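You operate a simulated robot arm through the tools that you are given. There is no shell and no other tool.

The job below is to be done with a simulated robot arm. You get a single attempt, and the scene is never put back.

TASK
Tidy the desk: dust wiped off, tall grey box pushed next to the brown one, pencil stowed, drawer shut.
Fine: use the long white pad and put it back; leave the brown box and its tag; pencil in its rest. What is to be rubbed or washed off counts as gone when no trace of it is left.

Only the result counts: the job must be done as asked and must still hold three seconds after the hand-in. Knocking over, shifting, dropping, spilling or breaking anything else fails it.

THE ROBOT
A 6-joint arm with a two-finger gripper, fixed in place. Base frame: the origin is at the foot of the arm, x ahead of it, y to its left, z up; the work surface is at about z = 860. Units: mm, rad, N and s.
Its first joint turns from -2.897 to 2.897 rad. Payload 3.43 kg.
Tool frame: the origin (TCP) lies between the finger pads and is the grasp point; the fingertips stand 20 mm ahead of it; z points along the fingers, y is the line along which they close. The gripper opens to 190 mm. The gripper's body begins 248 mm behind the TCP.
Orientation is told as [roll, pitch, yaw] about the base's x, y, z axes, in that order, counted from this pose: with the fingers straight down and closing along the base's y, the tool's x points along the base's -x, its y along +y and its z along -z.

THE INTERFACE
- The arm moves only by the tool move_arm. Its argument "deltas" is a list of rows, each a list of 3 entries, a list of its own where there are three numbers: the shift along the tool's x, y, z in mm, then the turn, a rotation vector about the tool's x, y, z in rad, then the closure, from 0 (fully open) to 1 (shut). In form: [[[tx, ty, tz], [ax, ay, az], fingers], ...]. A call has 1 to 20 rows; each row shifts and turns the commanded pose from where the row before left it, along the tool's axes as they then stand. Each row takes 0.2 s and may step no farther than 50 mm and 0.15 rad from the row before; otherwise, or with a gripper value out of range, the whole call is refused. Where a pose cannot be reached the arm comes as near as it can. A force on the tool above 40 N (or 10 N above the force at the start of the call, whichever is more), or a blocked arm, ends the call early, and 0.2 s more pass. Each finger travels about 45 mm/s and halts on what it meets, pressing with about 22 N; the grip force reading is that of the motor and also rises with nothing between the fingers. The clock runs only during rows and for 0.2 s after the last one: add rows that do not move to give the fingers time. It gives the time, the measured TCP pose, the force on the tool (base axes), the opening and the grip force at its end, in the units of the frame above (readings bear some noise), with the torque about the TCP (base axes, N m) and any sound that the robot's microphone picked up.
- Cameras (640 x 400 px; columns grow to the right, rows downward): "scene" is fixed at [220.3, -501.5, 1584.8]; the picture's right is [0.74, -0.67, 0.00], its down [-0.46, -0.51, -0.73] and it looks along [0.49, 0.54, -0.68] (base axes); focal length 333 px, centre (320, 200). "wrist" rides on the gripper at [70, -8, -288] in the tool frame; the picture's right is [0.12, 0.99, 0.00], its down [-0.96, 0.12, -0.25] and it looks along [-0.25, 0.03, 0.97] (tool axes); focal length 261 px, centre (320, 200). There is no depth. A picture from a camera that has moved, and an enlarged one, comes with that camera's place and axes in the base frame and with its lens.
- camera(camera): a new picture of that camera. The clock stands still meanwhile.
- raise_lower(by): slides the trunk up (or, below 0, down) by that many mm; the arm rides with it, the base frame stays. It gives what a move gives, with no picture.
- zoom(camera, box): a new picture of the part [left, top, right, bottom] of that camera's present view, enlarged. The clock stands still meanwhile.
- hand_in(): hands the job in; it is judged then, once.

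Nothing tells you positions but the pictures and the camera data. Unless the task says otherwise, let go and move clear before handing in.

The tools are called after "Call:" as a command line: name --argument value ..., lists and objects as JSON in quotes. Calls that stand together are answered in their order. move_arm: Moves the arm, as the interface text tells. Its arguments: {"type":"object","properties":{"deltas":{"type":"array","items":{"type":"array"}}},"required":["deltas"]} The other tools are called the same way: raise_lower (by) slides the trunk up or down; camera (camera) takes a picture; zoom (camera, box) takes an enlarged picture of a part of a camera's view; hand_in () hands the job in.

At the start:

```text
time: 0.0
position: [790.4, 71.8, 1084.7]
orientation: [0.0, 0.001, 0.0]
contact_force: [-0.5, -1.0, 0.5]
moment: [-0.02, 0.03, -0.02]
grip_width: 189.8
gripper_force: 0.0
trunk travel left (down, up): [-125.0, 115.0]
```

scene: 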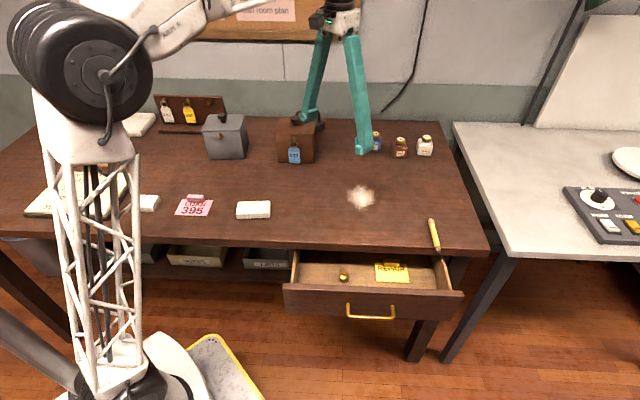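
wrist: 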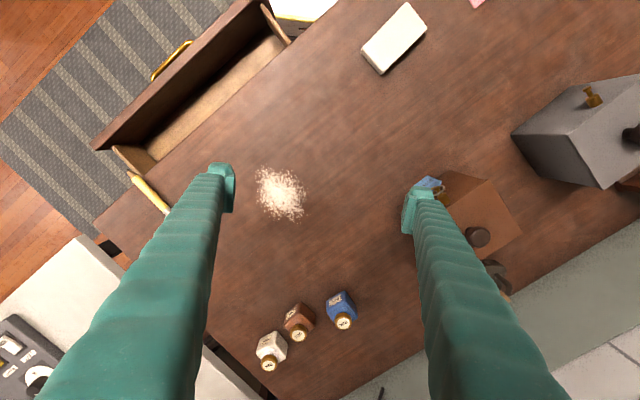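

I see a desk with a dust patch, two white pads, a grey box, a brown box with a blue tag, a pencil near the open drawer, and small bottles. I'll look closer at each before moving.

Call:
zoom --camera "scene" --box '[100, 80, 340, 230]'

Call:
zoom --camera "scene" --box '[270, 120, 500, 330]'

Call:
zoom --camera "scene" --box '[0, 80, 300, 280]'

Call:
zoom --camera "wrist" --box '[340, 0, 640, 300]'

Call:
zoom --camera "wrist" --box '[80, 0, 340, 220]'

```text
2.67 times, centred on (220, 155) of scene
camera zoom: at [220.3, -501.5, 1584.8], right [0.74, -0.67, 0.0], down [-0.46, -0.51, -0.73], along [0.49, 0.54, -0.68], focal length 889 px, centre (587, 320)
```

zoom: 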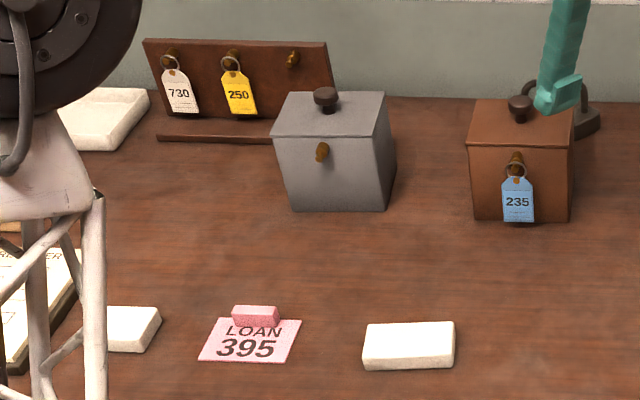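

```text
1.90 times, centred on (385, 225) of scene
camera zoom: at [220.3, -501.5, 1584.8], right [0.74, -0.67, 0.0], down [-0.46, -0.51, -0.73], along [0.49, 0.54, -0.68], focal length 635 px, centre (196, 152)
```

zoom: 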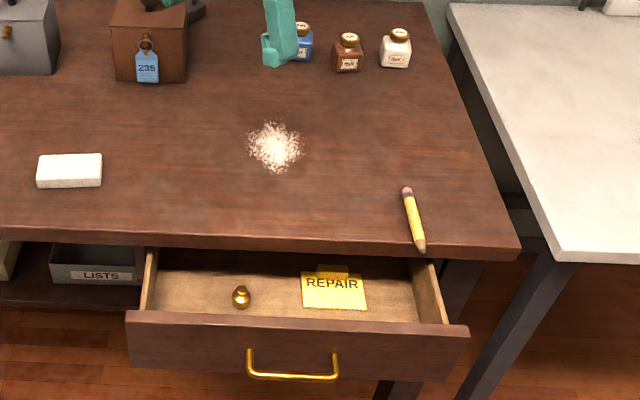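

```text
2.00 times, centred on (150, 180) of scene
camera zoom: at [220.3, -501.5, 1584.8], right [0.74, -0.67, 0.0], down [-0.46, -0.51, -0.73], along [0.49, 0.54, -0.68], focal length 666 px, centre (660, 240)
```

zoom: 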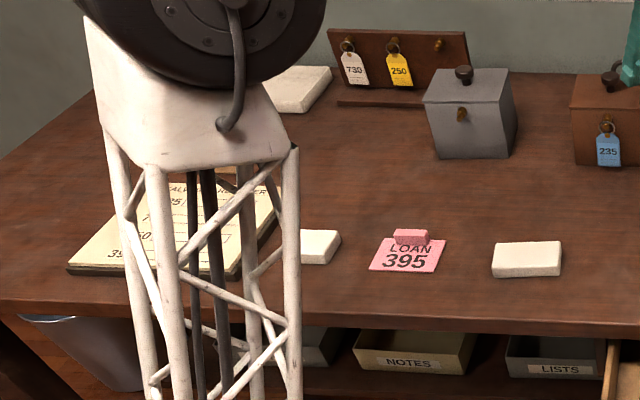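

```text
1.33 times, centred on (490, 150) of wrist
camera zoom: at [719.5, 64.6, 1373.4], right [-0.12, 0.99, 0.0], down [0.96, 0.12, 0.25], along [0.25, 0.03, -0.97], focal length 348 px, centre (93, 267)
```

zoom: 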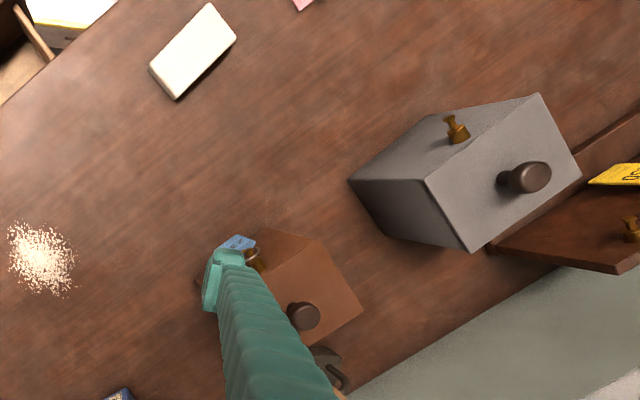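

```text
1.82 times, centred on (210, 110) of wrist
camera zoom: at [719.5, 64.6, 1373.4], right [-0.12, 0.99, 0.0], down [0.96, 0.12, 0.25], along [0.25, 0.03, -0.97], focal length 474 px, centre (520, 364)
```

zoom: 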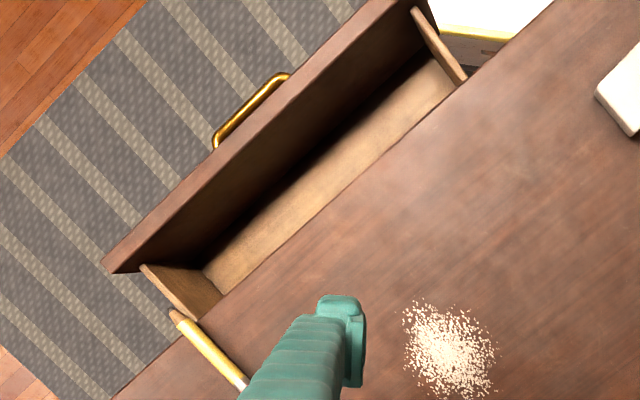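

The grey box sits about 125 mm to the left of the brown one. The pencil lies over the front edge above the open drawer, and I can't see its rest yet. I'll swing the wrist camera over the drawer to look inside.

Call:
move_arm --deltas '[[[23.5, -36.75, 0], [0, 0, 0], 0], [[23.5, -36.75, 0], [0, 0, 0], 0], [[23.5, -36.75, 0], [0, 0, 0], 0], [[23.5, -36.75, 0], [0, 0, 0], 0], [[23.5, -36.75, 0], [0, 0, 0], 0], [[23.5, -36.75, 0], [0, 0, 0], 0], [[23.5, -36.75, 0], [0, 0, 0], 0], [[23.5, -36.75, 0], [0, 0, 0], 0], [[0, 0, 0], [0, 0, 0], 0], [[0, 0, 0], [0, 0, 0], 0]]'

Call:
camera --camera "wrist"

Call:
camera --camera "scene"

```text
time: 2.2
position: [602.0, -221.5, 1085.4]
orientation: [0.001, 0.0, 0.0]
contact_force: [0.2, 0.1, 0.1]
moment: [-0.05, -0.01, 0.0]
grip_width: 190.0
gripper_force: 0.1
trunk travel left (down, up): [-125.0, 115.0]
```

```text
taken
camera wrist: at [530.3, -229.5, 1373.8], right [-0.12, 0.99, 0.0], down [0.96, 0.12, 0.25], along [0.25, 0.03, -0.97], focal length 261 px, centre (320, 200)
```

wrist: 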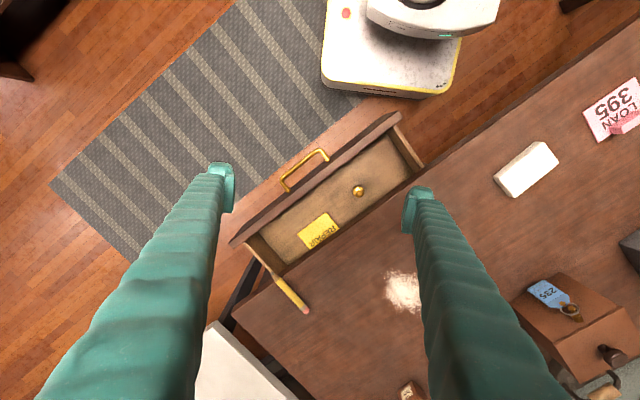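

```text
taken
```

scene: 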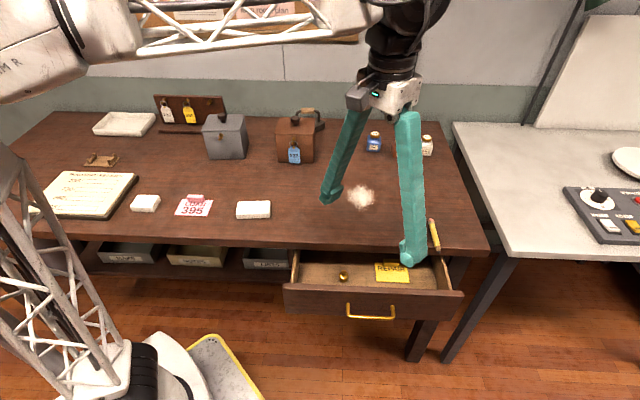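

Now the left side of the desk shows a tray, a small brown item (likely the pencil rest), a notebook and a short pad. I'll zoom in on these and on the drawer.

Call:
zoom --camera "scene" --box '[20, 90, 180, 240]'

Call:
zoom --camera "scene" --box '[70, 140, 140, 185]'

Call:
zoom --camera "wrist" --box '[220, 90, 440, 320]'

Call:
zoom --camera "scene" --box '[270, 190, 490, 340]'

Call:
zoom --camera "scene" --box '[140, 80, 340, 230]'

```text
2.67 times, centred on (100, 165) of scene
camera zoom: at [220.3, -501.5, 1584.8], right [0.74, -0.67, 0.0], down [-0.46, -0.51, -0.73], along [0.49, 0.54, -0.68], focal length 889 px, centre (907, 293)
```

zoom: 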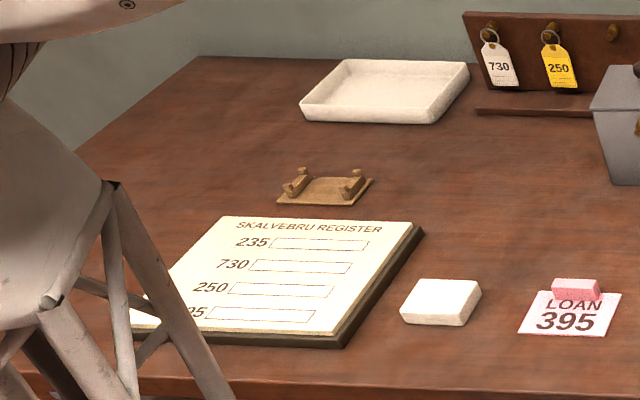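

```text
8.89 times, centred on (105, 162) of scene
camera zoom: at [220.3, -501.5, 1584.8], right [0.74, -0.67, 0.0], down [-0.46, -0.51, -0.73], along [0.49, 0.54, -0.68], focal length 2962 px, centre (2231, 533)
```

zoom: 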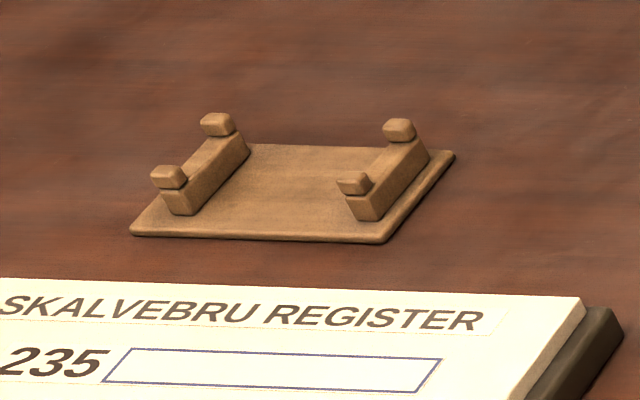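

```text
1.74 times, centred on (330, 205) of wrist
camera zoom: at [530.3, -229.5, 1373.8], right [-0.12, 0.99, 0.0], down [0.96, 0.12, 0.25], along [0.25, 0.03, -0.97], focal length 453 px, centre (303, 191)
```

zoom: 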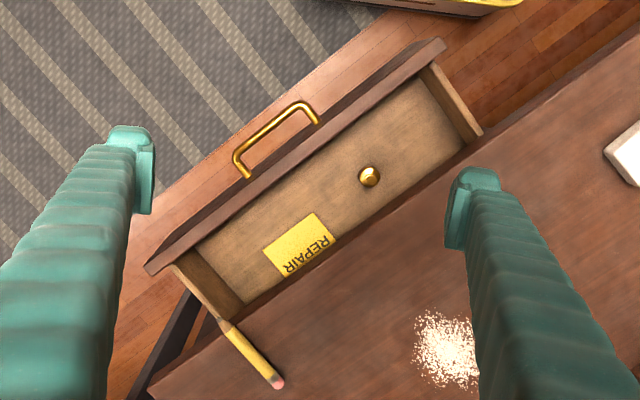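

```text
2.67 times, centred on (380, 265) of scene
camera zoom: at [220.3, -501.5, 1584.8], right [0.74, -0.67, 0.0], down [-0.46, -0.51, -0.73], along [0.49, 0.54, -0.68], focal length 889 px, centre (160, 27)
```

zoom: 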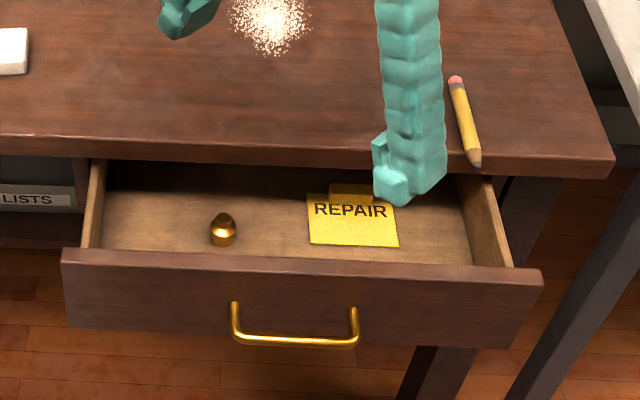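

```text
2.67 times, centred on (240, 155) of scene
camera zoom: at [220.3, -501.5, 1584.8], right [0.74, -0.67, 0.0], down [-0.46, -0.51, -0.73], along [0.49, 0.54, -0.68], focal length 889 px, centre (533, 320)
```

zoom: 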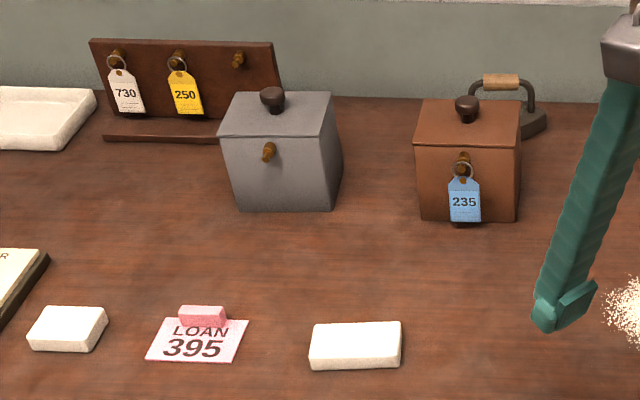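

The pencil rest is the small brown cradle near the notebook, at about (290, 750). The long pad is at about (557, 183), and the other pad is shorter. I'll move above the long pad and turn the tool to line up with the desk.

Call:
move_arm --deltas '[[[5, 45, 0], [0, 0, 0], 0], [[5, 45, 0], [0, 0, 0], 0], [[5, 45, 0], [0, 0, 0], 0], [[5, 45, 0], [0, 0, 0], 0], [[5, 45, 0], [0, 0, 0], 0], [[5, 45, 0], [0, 0, 0], 0], [[5, 45, 0], [0, 0, 0], 0], [[5, 45, 0], [0, 0, 0], 0], [[5, 45, 0], [0, 0, 0], 0], [[0, 0, 0], [0, 0, 0.1309], 0], [[0, 0, 0], [0, 0, 0.1309], 0], [[0, 0, 0], [0, 0, 0.1309], 0], [[0, 0, 0], [0, 0, 0.1309], 0], [[0, 0, 0], [0, 0, 0.1309], 0], [[0, 0, 0], [0, 0, 0.1309], 0], [[0, 0, 0], [0, 0, 0], 0], [[0, 0, 0], [0, 0, 0], 0]]'

Call:
camera --camera "wrist"

Call:
camera --camera "scene"

```text
time: 5.8
position: [556.4, 182.7, 1083.7]
orientation: [0.001, 0.002, -0.788]
contact_force: [0.9, 0.7, 0.5]
moment: [0.02, 0.01, 0.05]
grip_width: 190.1
gripper_force: 0.0
trunk travel left (down, up): [-125.0, 115.0]
```

```text
taken
camera wrist: at [500.9, 227.7, 1373.0], right [0.62, 0.79, 0.0], down [0.76, -0.6, 0.25], along [0.19, -0.15, -0.97], focal length 261 px, centre (320, 200)
```

wrist: 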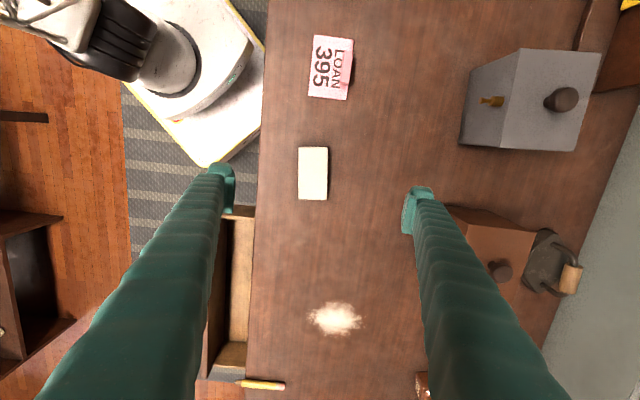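

```text
taken
```

scene: 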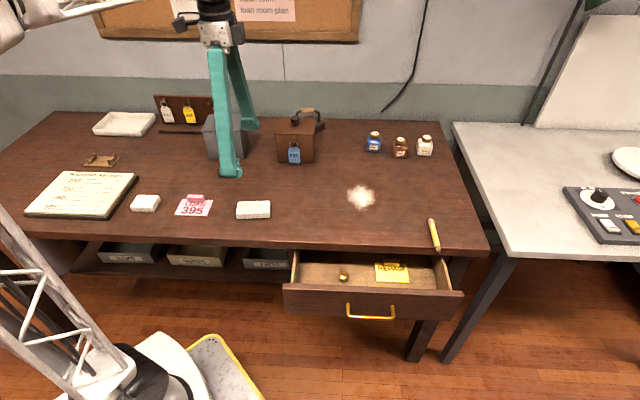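

The pad sits at a slightly different angle from the desk edge, so I'll zoom in to measure its pose and thickness.

Call:
zoom --camera "wrist" --box '[270, 130, 360, 220]'

Call:
zoom --camera "scene" --box '[225, 185, 285, 235]'

Call:
zoom --camera "wrist" --box '[290, 280, 390, 360]'

Call:
zoom --camera "scene" --box '[330, 170, 400, 225]'

```text
4.44 times, centred on (315, 175) of wrist
camera zoom: at [500.9, 227.7, 1373.0], right [0.62, 0.79, 0.0], down [0.76, -0.6, 0.25], along [0.19, -0.15, -0.97], focal length 1158 px, centre (342, 311)
```

zoom: 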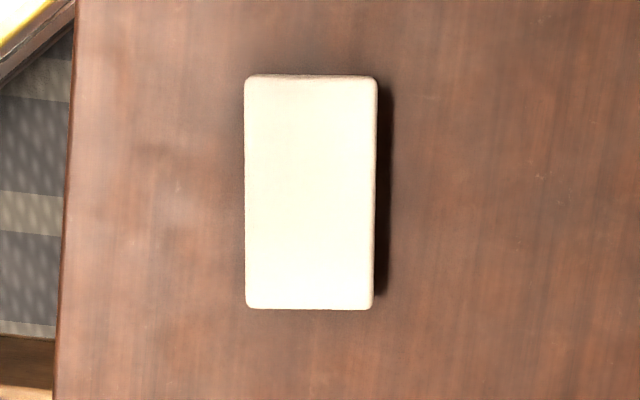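

```text
8.00 times, centred on (255, 210) of scene
camera zoom: at [220.3, -501.5, 1584.8], right [0.74, -0.67, 0.0], down [-0.46, -0.51, -0.73], along [0.49, 0.54, -0.68], focal length 2666 px, centre (840, 120)
```

zoom: 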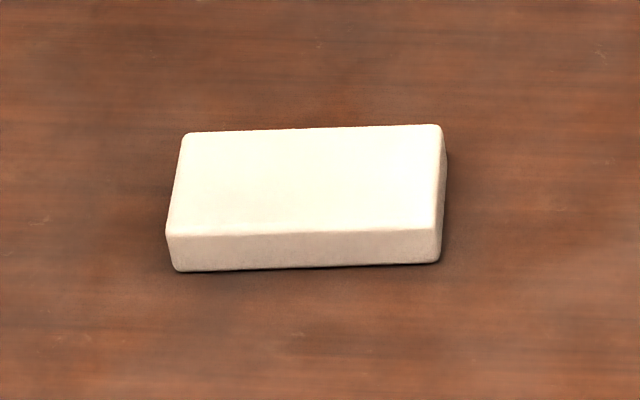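

```text
5.00 times, centred on (340, 320) of wrist
camera zoom: at [500.9, 227.7, 1373.0], right [0.62, 0.79, 0.0], down [0.76, -0.6, 0.25], along [0.19, -0.15, -0.97], focal length 1303 px, centre (220, -400)
```

zoom: 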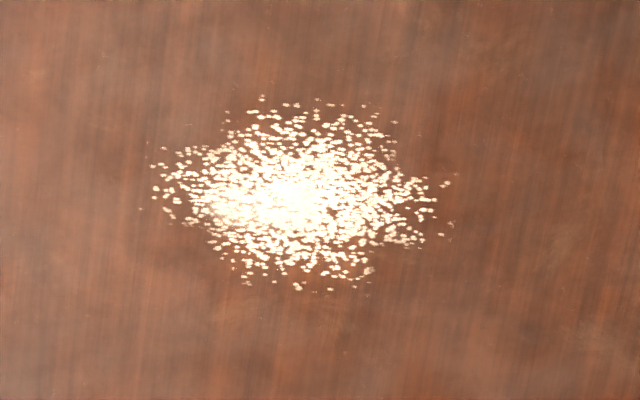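

```text
7.27 times, centred on (365, 198) of scene
camera zoom: at [220.3, -501.5, 1584.8], right [0.74, -0.67, 0.0], down [-0.46, -0.51, -0.73], along [0.49, 0.54, -0.68], focal length 2424 px, centre (-7, 218)
```

zoom: 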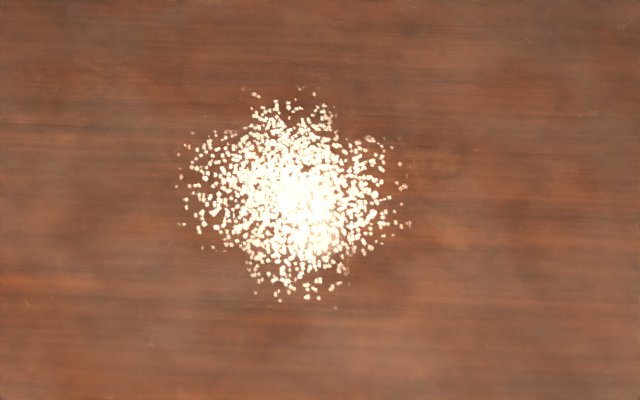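

The long pad is centred near (553.5, 169), turned about -39°, and measures roughly 101 x 56 x 18 mm. The dust centre is near (851, -4). I'll align over the pad, partly close the fingers and come down partway to check.

Call:
move_arm --deltas '[[[0, 0, 0], [0, 0, -0.109], 0.42], [[-6.5, -12.6, 0], [0, 0, 0], 0.42], [[0, 0, 30], [0, 0, 0], 0.42], [[0, 0, 40], [0, 0, 0], 0.42], [[0, 0, 40], [0, 0, 0], 0.42], [[0, 0, 25], [0, 0, 0], 0.42], [[0, 0, 0], [0, 0, 0], 0.42], [[0, 0, 0], [0, 0, 0], 0.42]]'

Call:
camera --camera "wrist"

Call:
zoom --camera "scene" --box '[190, 120, 330, 230]'

```text
time: 7.6
position: [556.6, 169.0, 948.5]
orientation: [-0.001, -0.001, -0.677]
contact_force: [0.2, 0.0, -0.3]
moment: [0.0, 0.02, -0.01]
grip_width: 110.1
gripper_force: 0.0
trunk travel left (down, up): [-125.0, 115.0]
```

```text
taken
camera wrist: at [494.9, 207.7, 1236.4], right [0.53, 0.85, 0.0], down [0.82, -0.51, 0.25], along [0.21, -0.13, -0.97], focal length 261 px, centre (320, 200)
```

wrist: 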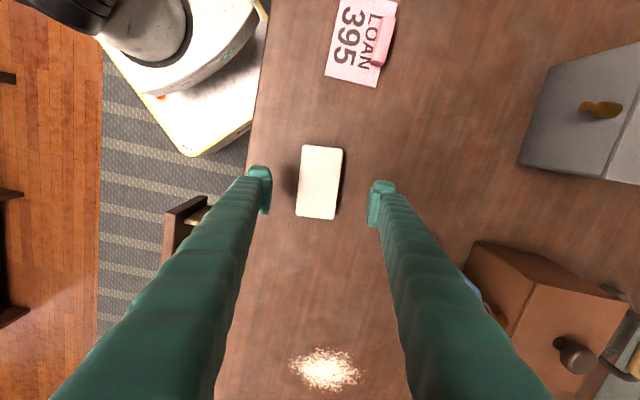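

```text
3.64 times, centred on (260, 175) of scene
camera zoom: at [220.3, -501.5, 1584.8], right [0.74, -0.67, 0.0], down [-0.46, -0.51, -0.73], along [0.49, 0.54, -0.68], focal length 1212 px, centre (538, 291)
```

zoom: 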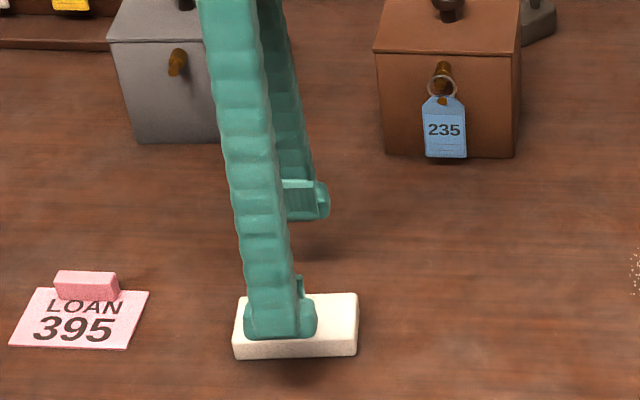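

The pad lies between the fingers with only a 3 mm offset. I'll correct that, go down to grip height and close.

Call:
move_arm --deltas '[[[3, -0.6, 30], [0, 0, 0], 0.42], [[0, 0, 20], [0, 0, 0], 0.42], [[0, 0, 8], [0, 0, 0], 0.42], [[0, 0, 5], [0, 0, 0], 0.42], [[0, 0, 0], [0, 0, 0], 0.42]]'

Call:
zoom --camera "scene" --box '[215, 165, 295, 230]'

```text
time: 8.8
position: [553.1, 168.9, 887.5]
orientation: [0.0, -0.001, -0.678]
contact_force: [0.6, 0.3, -0.3]
moment: [-0.03, -0.05, 0.04]
grip_width: 110.0
gripper_force: 0.0
trunk travel left (down, up): [-125.0, 115.0]
```

```text
6.15 times, centred on (255, 198) of scene
camera zoom: at [220.3, -501.5, 1584.8], right [0.74, -0.67, 0.0], down [-0.46, -0.51, -0.73], along [0.49, 0.54, -0.68], focal length 2051 px, centre (720, 215)
```

zoom: 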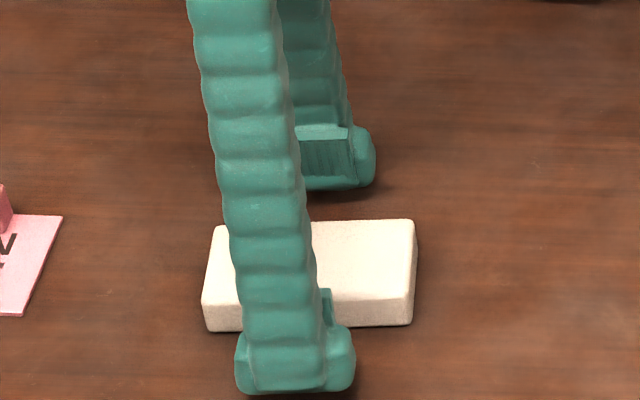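

The fingers straddle the pad with the tips just above the desk. I'll lower slightly and close on it.

Call:
move_arm --deltas '[[[0, 0, 2], [0, 0, 0], 0.42], [[0, 0, 0], [0, 0, 0], 0.6], [[0, 0, 0], [0, 0, 0], 0.8], [[0, 0, 0], [0, 0, 0], 0.8], [[0, 0, 0], [0, 0, 0], 0.8], [[0, 0, 0], [0, 0, 0], 0.8], [[0, 0, 0], [0, 0, 0], 0.8]]'

Call:
zoom --camera "scene" --box '[215, 165, 295, 230]'

```text
time: 10.4
position: [552.8, 170.2, 885.8]
orientation: [0.001, 0.0, -0.677]
contact_force: [-0.1, 0.5, -0.4]
moment: [-0.03, -0.03, -0.03]
grip_width: 53.5
gripper_force: 21.7
trunk travel left (down, up): [-125.0, 115.0]
```

```text
6.15 times, centred on (255, 198) of scene
camera zoom: at [220.3, -501.5, 1584.8], right [0.74, -0.67, 0.0], down [-0.46, -0.51, -0.73], along [0.49, 0.54, -0.68], focal length 2051 px, centre (720, 215)
```

zoom: 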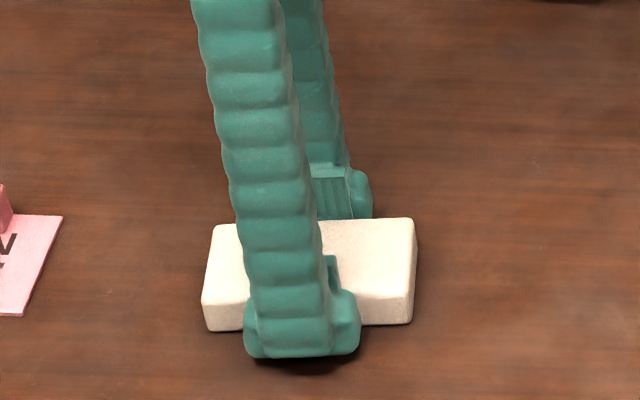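

The pad is gripped at 53.5 mm with the TCP at (553, 170, 886). I'll lift it and carry it to the near edge of the dust.

Call:
move_arm --deltas '[[[0, 0, -20], [0, 0, 0], 0.8], [[0, 0, -20], [0, 0, 0], 0.8], [[-44.8, -4.857, 0], [0, 0, 0], 0.8], [[-44.8, -4.857, 0], [0, 0, 0], 0.8], [[-44.8, -4.857, 0], [0, 0, 0], 0.8], [[-44.8, -4.857, 0], [0, 0, 0], 0.8], [[-44.8, -4.857, 0], [0, 0, 0], 0.8], [[-44.8, -4.857, 0], [0, 0, 0], 0.8], [[-44.8, -4.857, 0], [0, 0, 0], 0.8], [[0, 0, 0], [0, 0, 0], 0.8], [[0, 0, 0], [0, 0, 0], 0.8]]'

Call:
camera --camera "scene"

Call:
camera --camera "wrist"

```text
time: 12.8
position: [775.6, -50.7, 924.8]
orientation: [-0.002, 0.001, -0.677]
contact_force: [-0.9, 0.0, 0.6]
moment: [-0.07, 0.02, 0.0]
grip_width: 53.8
gripper_force: 22.5
trunk travel left (down, up): [-125.0, 115.0]
```

```text
taken
```

scene: 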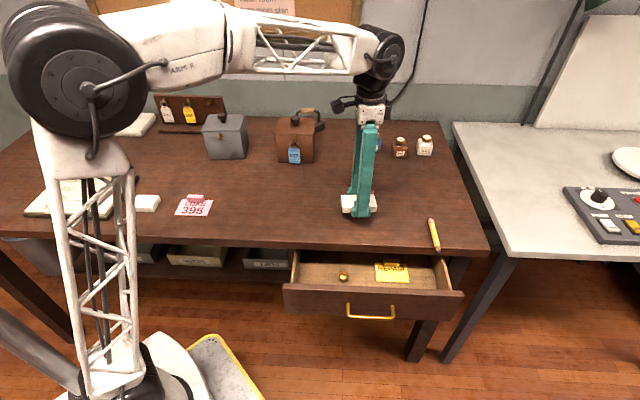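

```text
taken
camera wrist: at [714.6, -12.9, 1213.7], right [0.53, 0.85, 0.0], down [0.82, -0.51, 0.25], along [0.21, -0.13, -0.97], focal length 261 px, centre (320, 200)
```

wrist: 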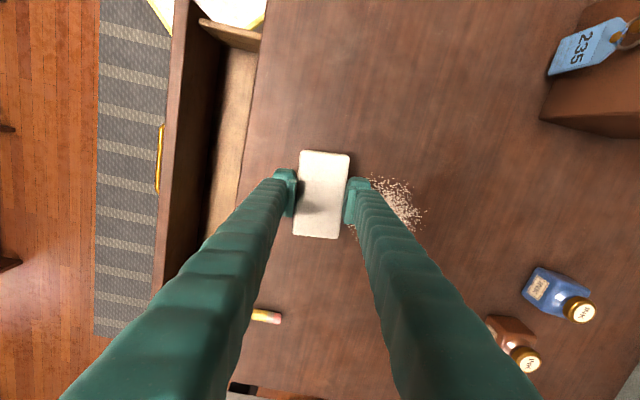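

The pad is just in front of the dust at (776, -51). I'll lower it onto the desk gently and check the contact force.

Call:
move_arm --deltas '[[[0, 0, 20], [0, 0, 0], 0.8], [[0, 0, 12], [0, 0, 0], 0.8], [[0, 0, 5], [0, 0, 0], 0.8], [[0, 0, 2], [0, 0, 0], 0.8], [[0, 0, 0], [0, 0, 0], 0.8]]'

```text
time: 14.0
position: [774.4, -52.8, 885.0]
orientation: [0.0, 0.001, -0.678]
contact_force: [0.9, 0.3, 0.5]
moment: [-0.01, 0.01, 0.03]
grip_width: 53.9
gripper_force: 22.3
trunk travel left (down, up): [-125.0, 115.0]
```

Almost no contact yet, so I'll press a little lower in small steps.

Call:
move_arm --deltas '[[[0, 0, 1], [0, 0, 0], 0.8], [[0, 0, 0], [0, 0, 0], 0.8]]'

Call:
move_arm --deltas '[[[0, 0, 1], [0, 0, 0], 0.8], [[0, 0, 0], [0, 0, 0], 0.8]]'

```text
time: 14.6
position: [775.1, -52.6, 886.3]
orientation: [0.0, -0.001, -0.676]
contact_force: [-0.4, 0.2, 6.1]
moment: [-0.03, 0.01, -0.01]
grip_width: 53.5
gripper_force: 22.0
trunk travel left (down, up): [-125.0, 115.0]
```

```text
time: 15.2
position: [774.5, -51.7, 884.3]
orientation: [0.0, -0.001, -0.676]
contact_force: [0.1, 2.0, 16.1]
moment: [0.07, 0.03, 0.0]
grip_width: 54.1
gripper_force: 22.2
trunk travel left (down, up): [-125.0, 115.0]
```

Contact is now 16 N. I'll ease it slightly and make the first wiping stroke across the dust.

Call:
move_arm --deltas '[[[0, 10, -0.5], [0, 0, 0], 0.8], [[0, 16, 0], [0, 0, 0], 0.8], [[0, 16, 0], [0, 0, 0], 0.8], [[0, 16, 0], [0, 0, 0], 0.8], [[0, 16, 0], [0, 0, 0], 0.8], [[0, 16, 0], [0, 0, 0], 0.8], [[0, 16, 0], [0, 0, 0], 0.8], [[0, 16, 0], [0, 0, 0], 0.8], [[0, 16, 0], [0, 0, 0], 0.8], [[0, 16, 0], [0, 0, 0], 0.8], [[0, 16, 0], [0, 0, 0], 0.8], [[0, 0, 0], [0, 0, 0], 0.8]]'

Call:
camera --camera "wrist"

Call:
camera --camera "scene"

```text
time: 17.8
position: [881.6, 79.4, 884.8]
orientation: [-0.002, 0.0, -0.678]
contact_force: [0.0, 0.1, 0.8]
moment: [0.02, -0.02, -0.02]
grip_width: 54.0
gripper_force: 22.1
trunk travel left (down, up): [-125.0, 115.0]
```

```text
taken
camera wrist: at [821.4, 117.9, 1173.3], right [0.53, 0.85, 0.0], down [0.82, -0.51, 0.25], along [0.21, -0.13, -0.97], focal length 261 px, centre (320, 200)
```

wrist: 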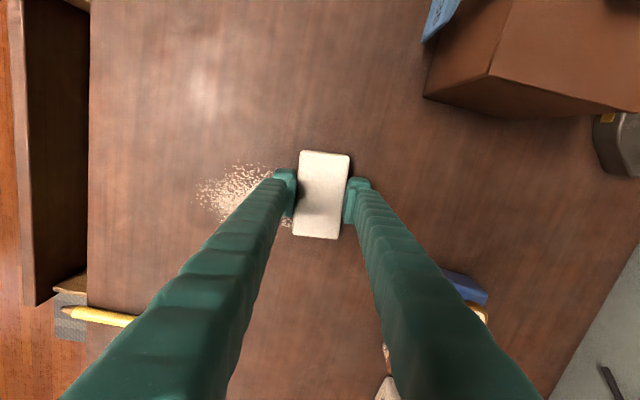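

```text
taken
```

scene: 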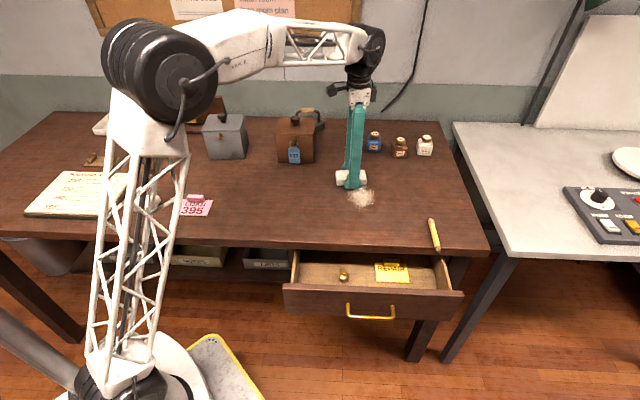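

The dust is fainter, but contact dropped by the end of the stroke. I'll look closer.

Call:
zoom --camera "wrist" --box '[170, 130, 370, 260]'

Call:
zoom --camera "scene" --box '[320, 160, 400, 225]'

```text
3.08 times, centred on (270, 195) of wrist
camera zoom: at [821.4, 117.9, 1173.3], right [0.53, 0.85, 0.0], down [0.82, -0.51, 0.25], along [0.21, -0.13, -0.97], focal length 802 px, centre (474, 215)
```

zoom: 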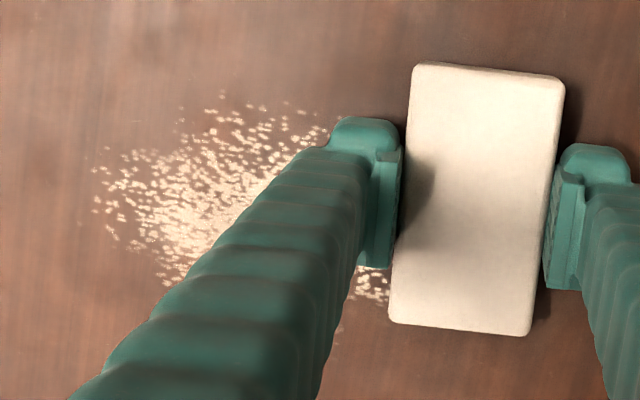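

```text
6.15 times, centred on (360, 192) of scene
camera zoom: at [220.3, -501.5, 1584.8], right [0.74, -0.67, 0.0], down [-0.46, -0.51, -0.73], along [0.49, 0.54, -0.68], focal length 2051 px, centre (74, 246)
```

zoom: 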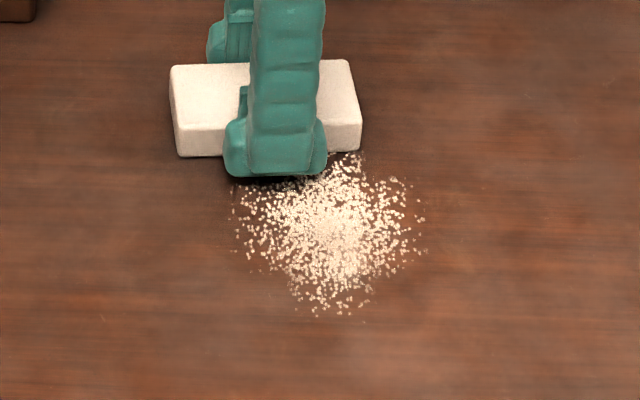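

The dust fades with each contact stroke. I'll restore the pressure and keep wiping back and forth.

Call:
move_arm --deltas '[[[0, 0, 0.7], [0, 0, 0], 0.8], [[0, 0, 0], [0, 0, 0], 0.8]]'

Call:
move_arm --deltas '[[[0, 0, 0.7], [0, 0, 0], 0.8], [[0, 0, 0], [0, 0, 0], 0.8]]'

```text
time: 18.4
position: [882.4, 78.7, 884.4]
orientation: [-0.001, 0.0, -0.676]
contact_force: [1.5, 0.3, 5.2]
moment: [0.04, -0.03, 0.01]
grip_width: 53.9
gripper_force: 22.0
trunk travel left (down, up): [-125.0, 115.0]
```

```text
time: 19.0
position: [881.6, 80.3, 883.2]
orientation: [0.0, -0.001, -0.677]
contact_force: [2.0, -1.0, 16.5]
moment: [-0.04, 0.04, -0.01]
grip_width: 54.1
gripper_force: 21.7
trunk travel left (down, up): [-125.0, 115.0]
```

Call:
move_arm --deltas '[[[-14, 0, 0], [0, 0, 0], 0.8], [[-14, 0, 0], [0, 0, 0], 0.8], [[0, -16, 0], [0, 0, 0], 0.8], [[0, -16, 0], [0, 0, 0], 0.8], [[0, -16, 0], [0, 0, 0], 0.8], [[0, -16, 0], [0, 0, 0], 0.8], [[0, -16, 0], [0, 0, 0], 0.8], [[0, -16, 0], [0, 0, 0], 0.8], [[0, -16, 0], [0, 0, 0], 0.8], [[0, -16, 0], [0, 0, 0], 0.8], [[0, -16, 0], [0, 0, 0], 0.8], [[0, -16, 0], [0, 0, 0], 0.8], [[0, -6, 0], [0, 0, 0], 0.8], [[0, 0, 0], [0, 0, 0], 0.8]]'

Call:
zoom --camera "scene" --box '[320, 160, 400, 225]'

Call:
zoom --camera "wrist" --box '[260, 120, 480, 260]'

```text
time: 22.0
position: [798.7, -68.5, 882.6]
orientation: [-0.002, 0.001, -0.677]
contact_force: [4.8, 9.0, 19.3]
moment: [0.07, -0.1, 0.01]
grip_width: 53.8
gripper_force: 22.7
trunk travel left (down, up): [-125.0, 115.0]
```

```text
6.15 times, centred on (360, 192) of scene
camera zoom: at [220.3, -501.5, 1584.8], right [0.74, -0.67, 0.0], down [-0.46, -0.51, -0.73], along [0.49, 0.54, -0.68], focal length 2051 px, centre (74, 246)
```

zoom: 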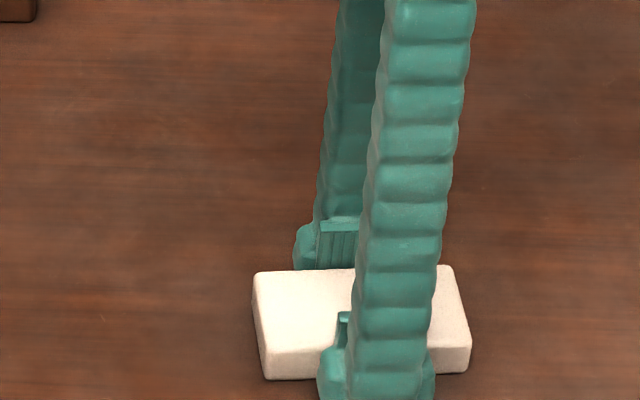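

```text
2.86 times, centred on (370, 190) of wrist
camera zoom: at [738.1, -28.8, 1170.5], right [0.53, 0.85, 0.0], down [0.82, -0.51, 0.25], along [0.21, -0.13, -0.97], focal length 745 px, centre (177, 229)
```

zoom: 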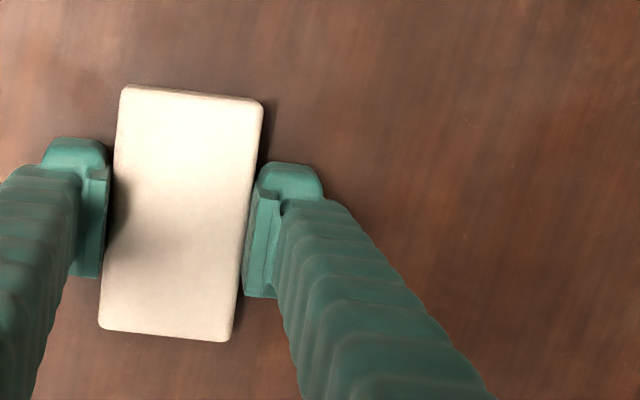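

The visible area looks clean now. I'll add two more strokes, offset to either side, to leave no trace.

Call:
move_arm --deltas '[[[-14, 0, 0], [0, 0, 0], 0.8], [[-14, 0, 0], [0, 0, 0], 0.8], [[0, 16, 0], [0, 0, 0], 0.8], [[0, 16, 0], [0, 0, 0], 0.8], [[0, 16, 0], [0, 0, 0], 0.8], [[0, 16, 0], [0, 0, 0], 0.8], [[0, 16, 0], [0, 0, 0], 0.8], [[0, 16, 0], [0, 0, 0], 0.8], [[0, 16, 0], [0, 0, 0], 0.8], [[0, 16, 0], [0, 0, 0], 0.8], [[0, 16, 0], [0, 0, 0], 0.8], [[0, 16, 0], [0, 0, 0], 0.8], [[0, 6, 0], [0, 0, 0], 0.8], [[0, 0, 0], [0, 0, 0], 0.8]]'

Call:
camera --camera "scene"

```text
time: 25.0
position: [926.5, 44.5, 882.8]
orientation: [-0.001, -0.001, -0.678]
contact_force: [-0.5, -0.8, -0.8]
moment: [0.03, -0.03, -0.03]
grip_width: 53.8
gripper_force: 21.7
trunk travel left (down, up): [-125.0, 115.0]
```

```text
taken
```

scene: 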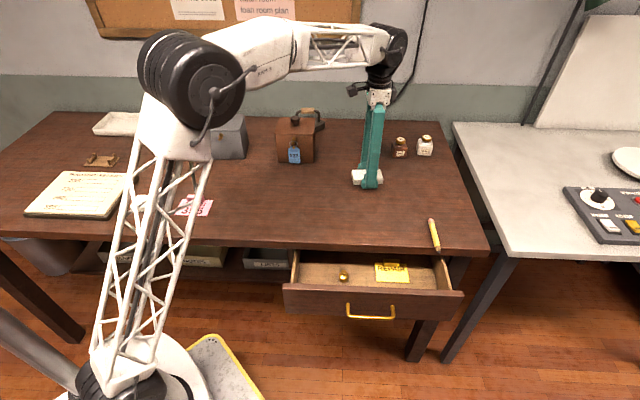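

Call:
zoom --camera "scene" --box '[320, 160, 420, 230]'

Call:
camera --camera "wrist"

Call:
zoom --camera "wrist" --box '[150, 80, 350, 230]'

```text
5.71 times, centred on (370, 195) of scene
camera zoom: at [220.3, -501.5, 1584.8], right [0.74, -0.67, 0.0], down [-0.46, -0.51, -0.73], along [0.49, 0.54, -0.68], focal length 1904 px, centre (34, 229)
```

zoom: 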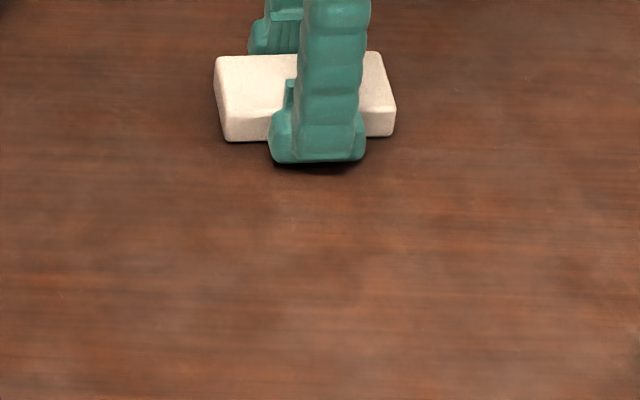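

```text
taken
camera wrist: at [864.3, 82.9, 1171.6], right [0.53, 0.85, 0.0], down [0.82, -0.51, 0.25], along [0.21, -0.13, -0.97], focal length 261 px, centre (320, 200)
```

wrist: 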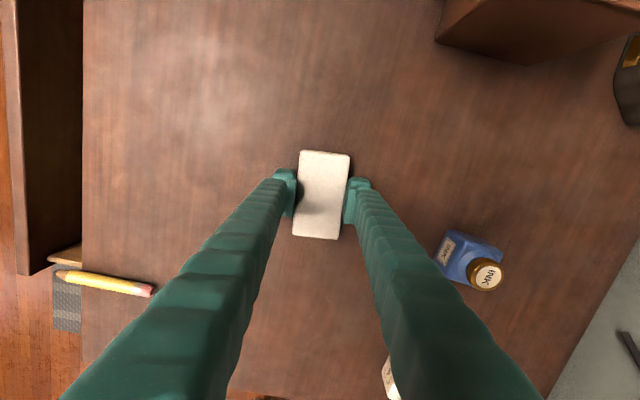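

```text
2.67 times, centred on (250, 155) of wrist
camera zoom: at [864.3, 82.9, 1171.6], right [0.53, 0.85, 0.0], down [0.82, -0.51, 0.25], along [0.21, -0.13, -0.97], focal length 695 px, centre (507, 320)
```

zoom: 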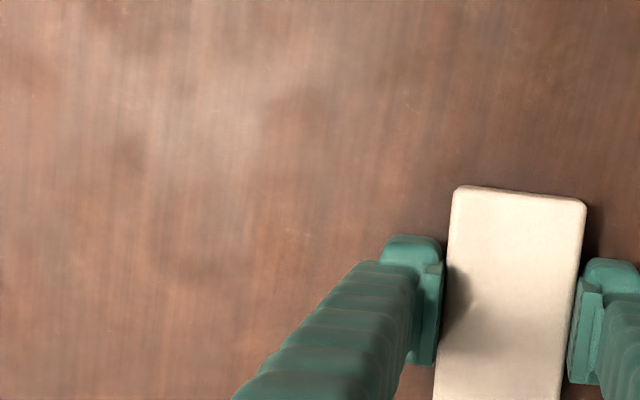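

The dust looks gone. I'll make one more firm pass back through the middle for safety.

Call:
move_arm --deltas '[[[14, 0, 0.7], [0, 0, 0], 0.8], [[14, 0, 0.5], [0, 0, 0], 0.8], [[0, 0, 0], [0, 0, 0], 0.8]]'

```text
time: 25.8
position: [902.5, 61.6, 882.9]
orientation: [0.0, 0.0, -0.678]
contact_force: [0.6, 0.0, 0.3]
moment: [-0.03, 0.02, -0.02]
grip_width: 53.5
gripper_force: 22.2
trunk travel left (down, up): [-125.0, 115.0]
```

Call:
move_arm --deltas '[[[0, 0, 1], [0, 0, 0], 0.8], [[0, 0, 0], [0, 0, 0], 0.8]]'

Call:
move_arm --deltas '[[[0, 0, 0.7], [0, 0, 0], 0.8], [[0, 0, 0], [0, 0, 0], 0.8]]'

```text
time: 26.4
position: [902.3, 61.2, 881.1]
orientation: [0.0, 0.0, -0.677]
contact_force: [-0.2, -1.0, 5.1]
moment: [-0.05, 0.03, -0.01]
grip_width: 53.5
gripper_force: 22.3
trunk travel left (down, up): [-125.0, 115.0]
```

```text
time: 27.0
position: [903.1, 62.1, 881.5]
orientation: [0.001, -0.001, -0.677]
contact_force: [1.0, -0.5, 14.4]
moment: [0.01, 0.01, 0.0]
grip_width: 53.9
gripper_force: 22.3
trunk travel left (down, up): [-125.0, 115.0]
```

Call:
move_arm --deltas '[[[0, -16, -0.3], [0, 0, 0], 0.8], [[0, -16, 0], [0, 0, 0], 0.8], [[0, -16, 0], [0, 0, 0], 0.8], [[0, -16, 0], [0, 0, 0], 0.8], [[0, -16, 0], [0, 0, 0], 0.8], [[0, -16, 0], [0, 0, 0], 0.8], [[0, -16, 0], [0, 0, 0], 0.8], [[0, -16, 0], [0, 0, 0], 0.8], [[0, -16, 0], [0, 0, 0], 0.8], [[0, -16, 0], [0, 0, 0], 0.8], [[0, 0, 0], [0, 0, 0], 0.8]]'

Call:
camera --camera "scene"

Call:
zoom --camera "scene" --box '[320, 160, 420, 230]'

Call:
camera --camera "wrist"

```text
time: 29.4
position: [802.2, -63.8, 879.4]
orientation: [-0.001, 0.0, -0.677]
contact_force: [2.8, 8.8, 19.4]
moment: [0.13, -0.09, -0.05]
grip_width: 53.9
gripper_force: 21.9
trunk travel left (down, up): [-125.0, 115.0]
```

```text
taken
```

scene: 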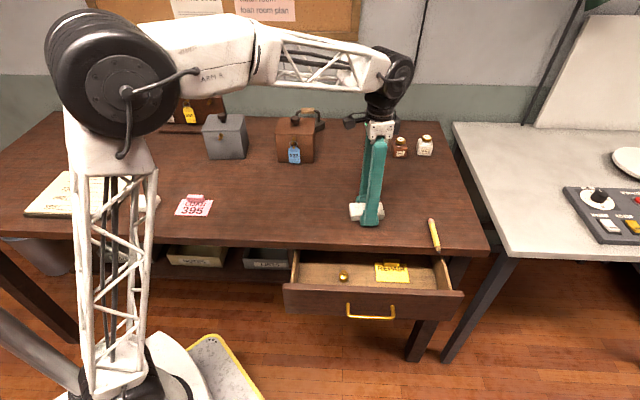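

```text
5.71 times, centred on (370, 195) of scene
camera zoom: at [220.3, -501.5, 1584.8], right [0.74, -0.67, 0.0], down [-0.46, -0.51, -0.73], along [0.49, 0.54, -0.68], focal length 1904 px, centre (34, 229)
```

zoom: 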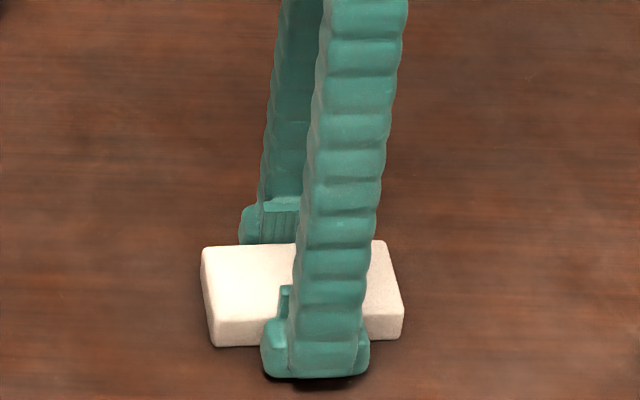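

```text
taken
camera wrist: at [741.9, -25.9, 1168.8], right [0.53, 0.85, 0.0], down [0.82, -0.51, 0.25], along [0.21, -0.13, -0.97], focal length 261 px, centre (320, 200)
```

wrist: 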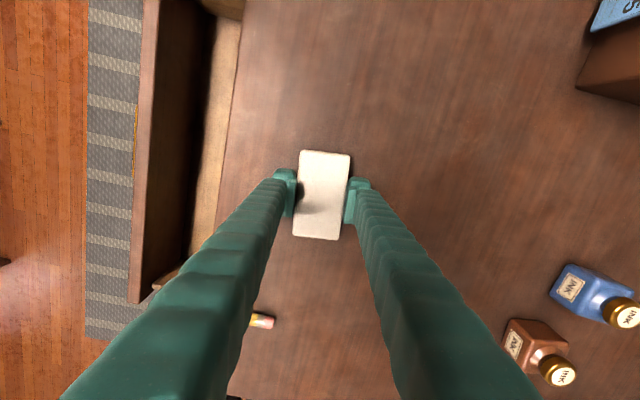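

The dust is gone with no trace visible. I'll lift the pad and carry it back to where I picked it up.

Call:
move_arm --deltas '[[[0, 0, -5], [0, 0, 0], 0.8], [[0, 0, -20], [0, 0, 0], 0.8], [[0, 0, -20], [0, 0, 0], 0.8], [[42.6, 3.275, 0], [0, 0, 0], 0.8], [[42.6, 3.275, 0], [0, 0, 0], 0.8], [[42.6, 3.275, 0], [0, 0, 0], 0.8], [[42.6, 3.275, 0], [0, 0, 0], 0.8], [[42.6, 3.275, 0], [0, 0, 0], 0.8], [[42.6, 3.275, 0], [0, 0, 0], 0.8], [[42.6, 3.275, 0], [0, 0, 0], 0.8], [[42.6, 3.275, 0], [0, 0, 0], 0.8], [[0, 0, 0], [0, 0, 0], 0.8], [[0, 0, 0], [0, 0, 0], 0.8]]'

Call:
zoom --camera "scene" --box '[310, 150, 430, 235]'

Call:
camera --camera "wrist"

```text
time: 32.2
position: [552.3, 168.5, 926.5]
orientation: [0.0, 0.0, -0.676]
contact_force: [-0.2, 0.1, -0.7]
moment: [0.01, 0.04, 0.03]
grip_width: 53.7
gripper_force: 22.2
trunk travel left (down, up): [-125.0, 115.0]
```

```text
4.71 times, centred on (370, 192) of scene
camera zoom: at [220.3, -501.5, 1584.8], right [0.74, -0.67, 0.0], down [-0.46, -0.51, -0.73], along [0.49, 0.54, -0.68], focal length 1568 px, centre (85, 235)
```

zoom: 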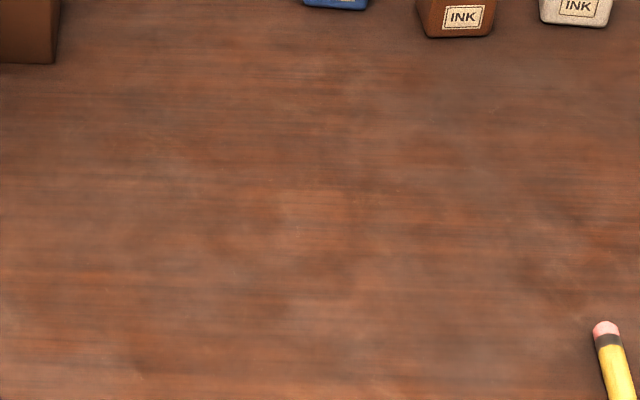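

```text
taken
camera wrist: at [491.9, 208.7, 1214.9], right [0.53, 0.85, 0.0], down [0.82, -0.51, 0.25], along [0.21, -0.13, -0.97], focal length 261 px, centre (320, 200)
```

wrist: 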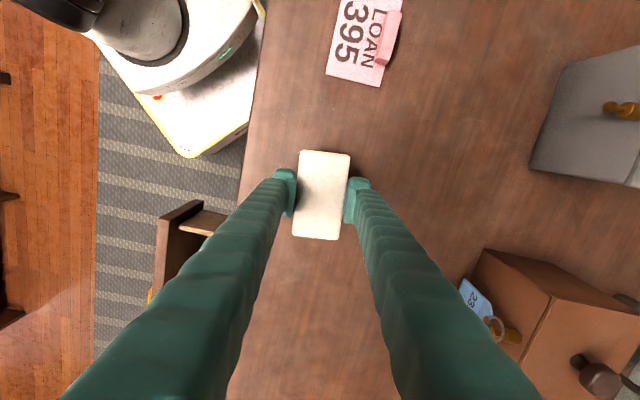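

The desk there is spotless. The TCP is within 2 mm of the pickup point, so I'll lower the pad until it touches.

Call:
move_arm --deltas '[[[0, 1, 20], [0, 0, 0], 0.8], [[0, 0, 15], [0, 0, 0], 0.8], [[0, 0, 6], [0, 0, 0], 0.8], [[0, 0, 0], [0, 0, 0], 0.8]]'

Call:
move_arm --deltas '[[[0, 0, 1.5], [0, 0, 0], 0.8], [[0, 0, 0], [0, 0, 0], 0.8]]'

```text
time: 33.2
position: [552.8, 170.2, 884.4]
orientation: [0.0, 0.001, -0.676]
contact_force: [0.0, 0.4, -0.3]
moment: [0.01, -0.01, 0.02]
grip_width: 53.6
gripper_force: 21.9
trunk travel left (down, up): [-125.0, 115.0]
```

```text
time: 33.8
position: [553.9, 173.1, 882.9]
orientation: [-0.002, 0.0, -0.677]
contact_force: [-0.8, -0.5, -0.4]
moment: [-0.02, 0.04, 0.03]
grip_width: 53.6
gripper_force: 22.2
trunk travel left (down, up): [-125.0, 115.0]
```

Call:
move_arm --deltas '[[[0, 0, 1], [0, 0, 0], 0.8], [[0, 0, 0], [0, 0, 0], 0.8]]'

Call:
move_arm --deltas '[[[0, 0, 0.7], [0, 0, 0], 0.8], [[0, 0, 0], [0, 0, 0], 0.8]]'

```text
time: 34.4
position: [552.6, 172.8, 882.8]
orientation: [-0.002, 0.001, -0.676]
contact_force: [0.3, 0.3, -0.1]
moment: [0.0, 0.02, 0.0]
grip_width: 53.8
gripper_force: 22.1
trunk travel left (down, up): [-125.0, 115.0]
```

```text
time: 35.0
position: [552.8, 171.9, 880.9]
orientation: [-0.001, -0.001, -0.677]
contact_force: [0.1, -0.3, -1.1]
moment: [0.03, 0.0, -0.01]
grip_width: 53.9
gripper_force: 22.2
trunk travel left (down, up): [-125.0, 115.0]
```

Call:
move_arm --deltas '[[[0, 0, 0.7], [0, 0, 0], 0.8], [[0, 0, 0], [0, 0, 0], 0.8]]'

Call:
move_arm --deltas '[[[0, 0, 0.7], [0, 0, 0], 0.8], [[0, 0, 0], [0, 0, 0], 0.8]]'

Call:
zoom --camera "scene" --box '[215, 165, 295, 230]'

```text
time: 35.6
position: [554.3, 173.0, 880.0]
orientation: [0.001, -0.001, -0.677]
contact_force: [-0.4, 0.2, 1.1]
moment: [-0.01, 0.09, -0.01]
grip_width: 53.5
gripper_force: 21.7
trunk travel left (down, up): [-125.0, 115.0]
```

```text
time: 36.2
position: [552.9, 172.3, 879.3]
orientation: [-0.001, 0.002, -0.678]
contact_force: [1.2, 1.3, 5.9]
moment: [0.0, 0.04, -0.02]
grip_width: 53.8
gripper_force: 21.9
trunk travel left (down, up): [-125.0, 115.0]
```

```text
6.15 times, centred on (255, 198) of scene
camera zoom: at [220.3, -501.5, 1584.8], right [0.74, -0.67, 0.0], down [-0.46, -0.51, -0.73], along [0.49, 0.54, -0.68], focal length 2051 px, centre (720, 215)
```

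zoom: 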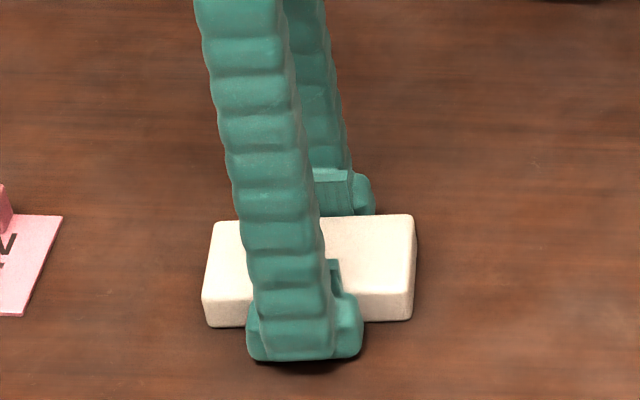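

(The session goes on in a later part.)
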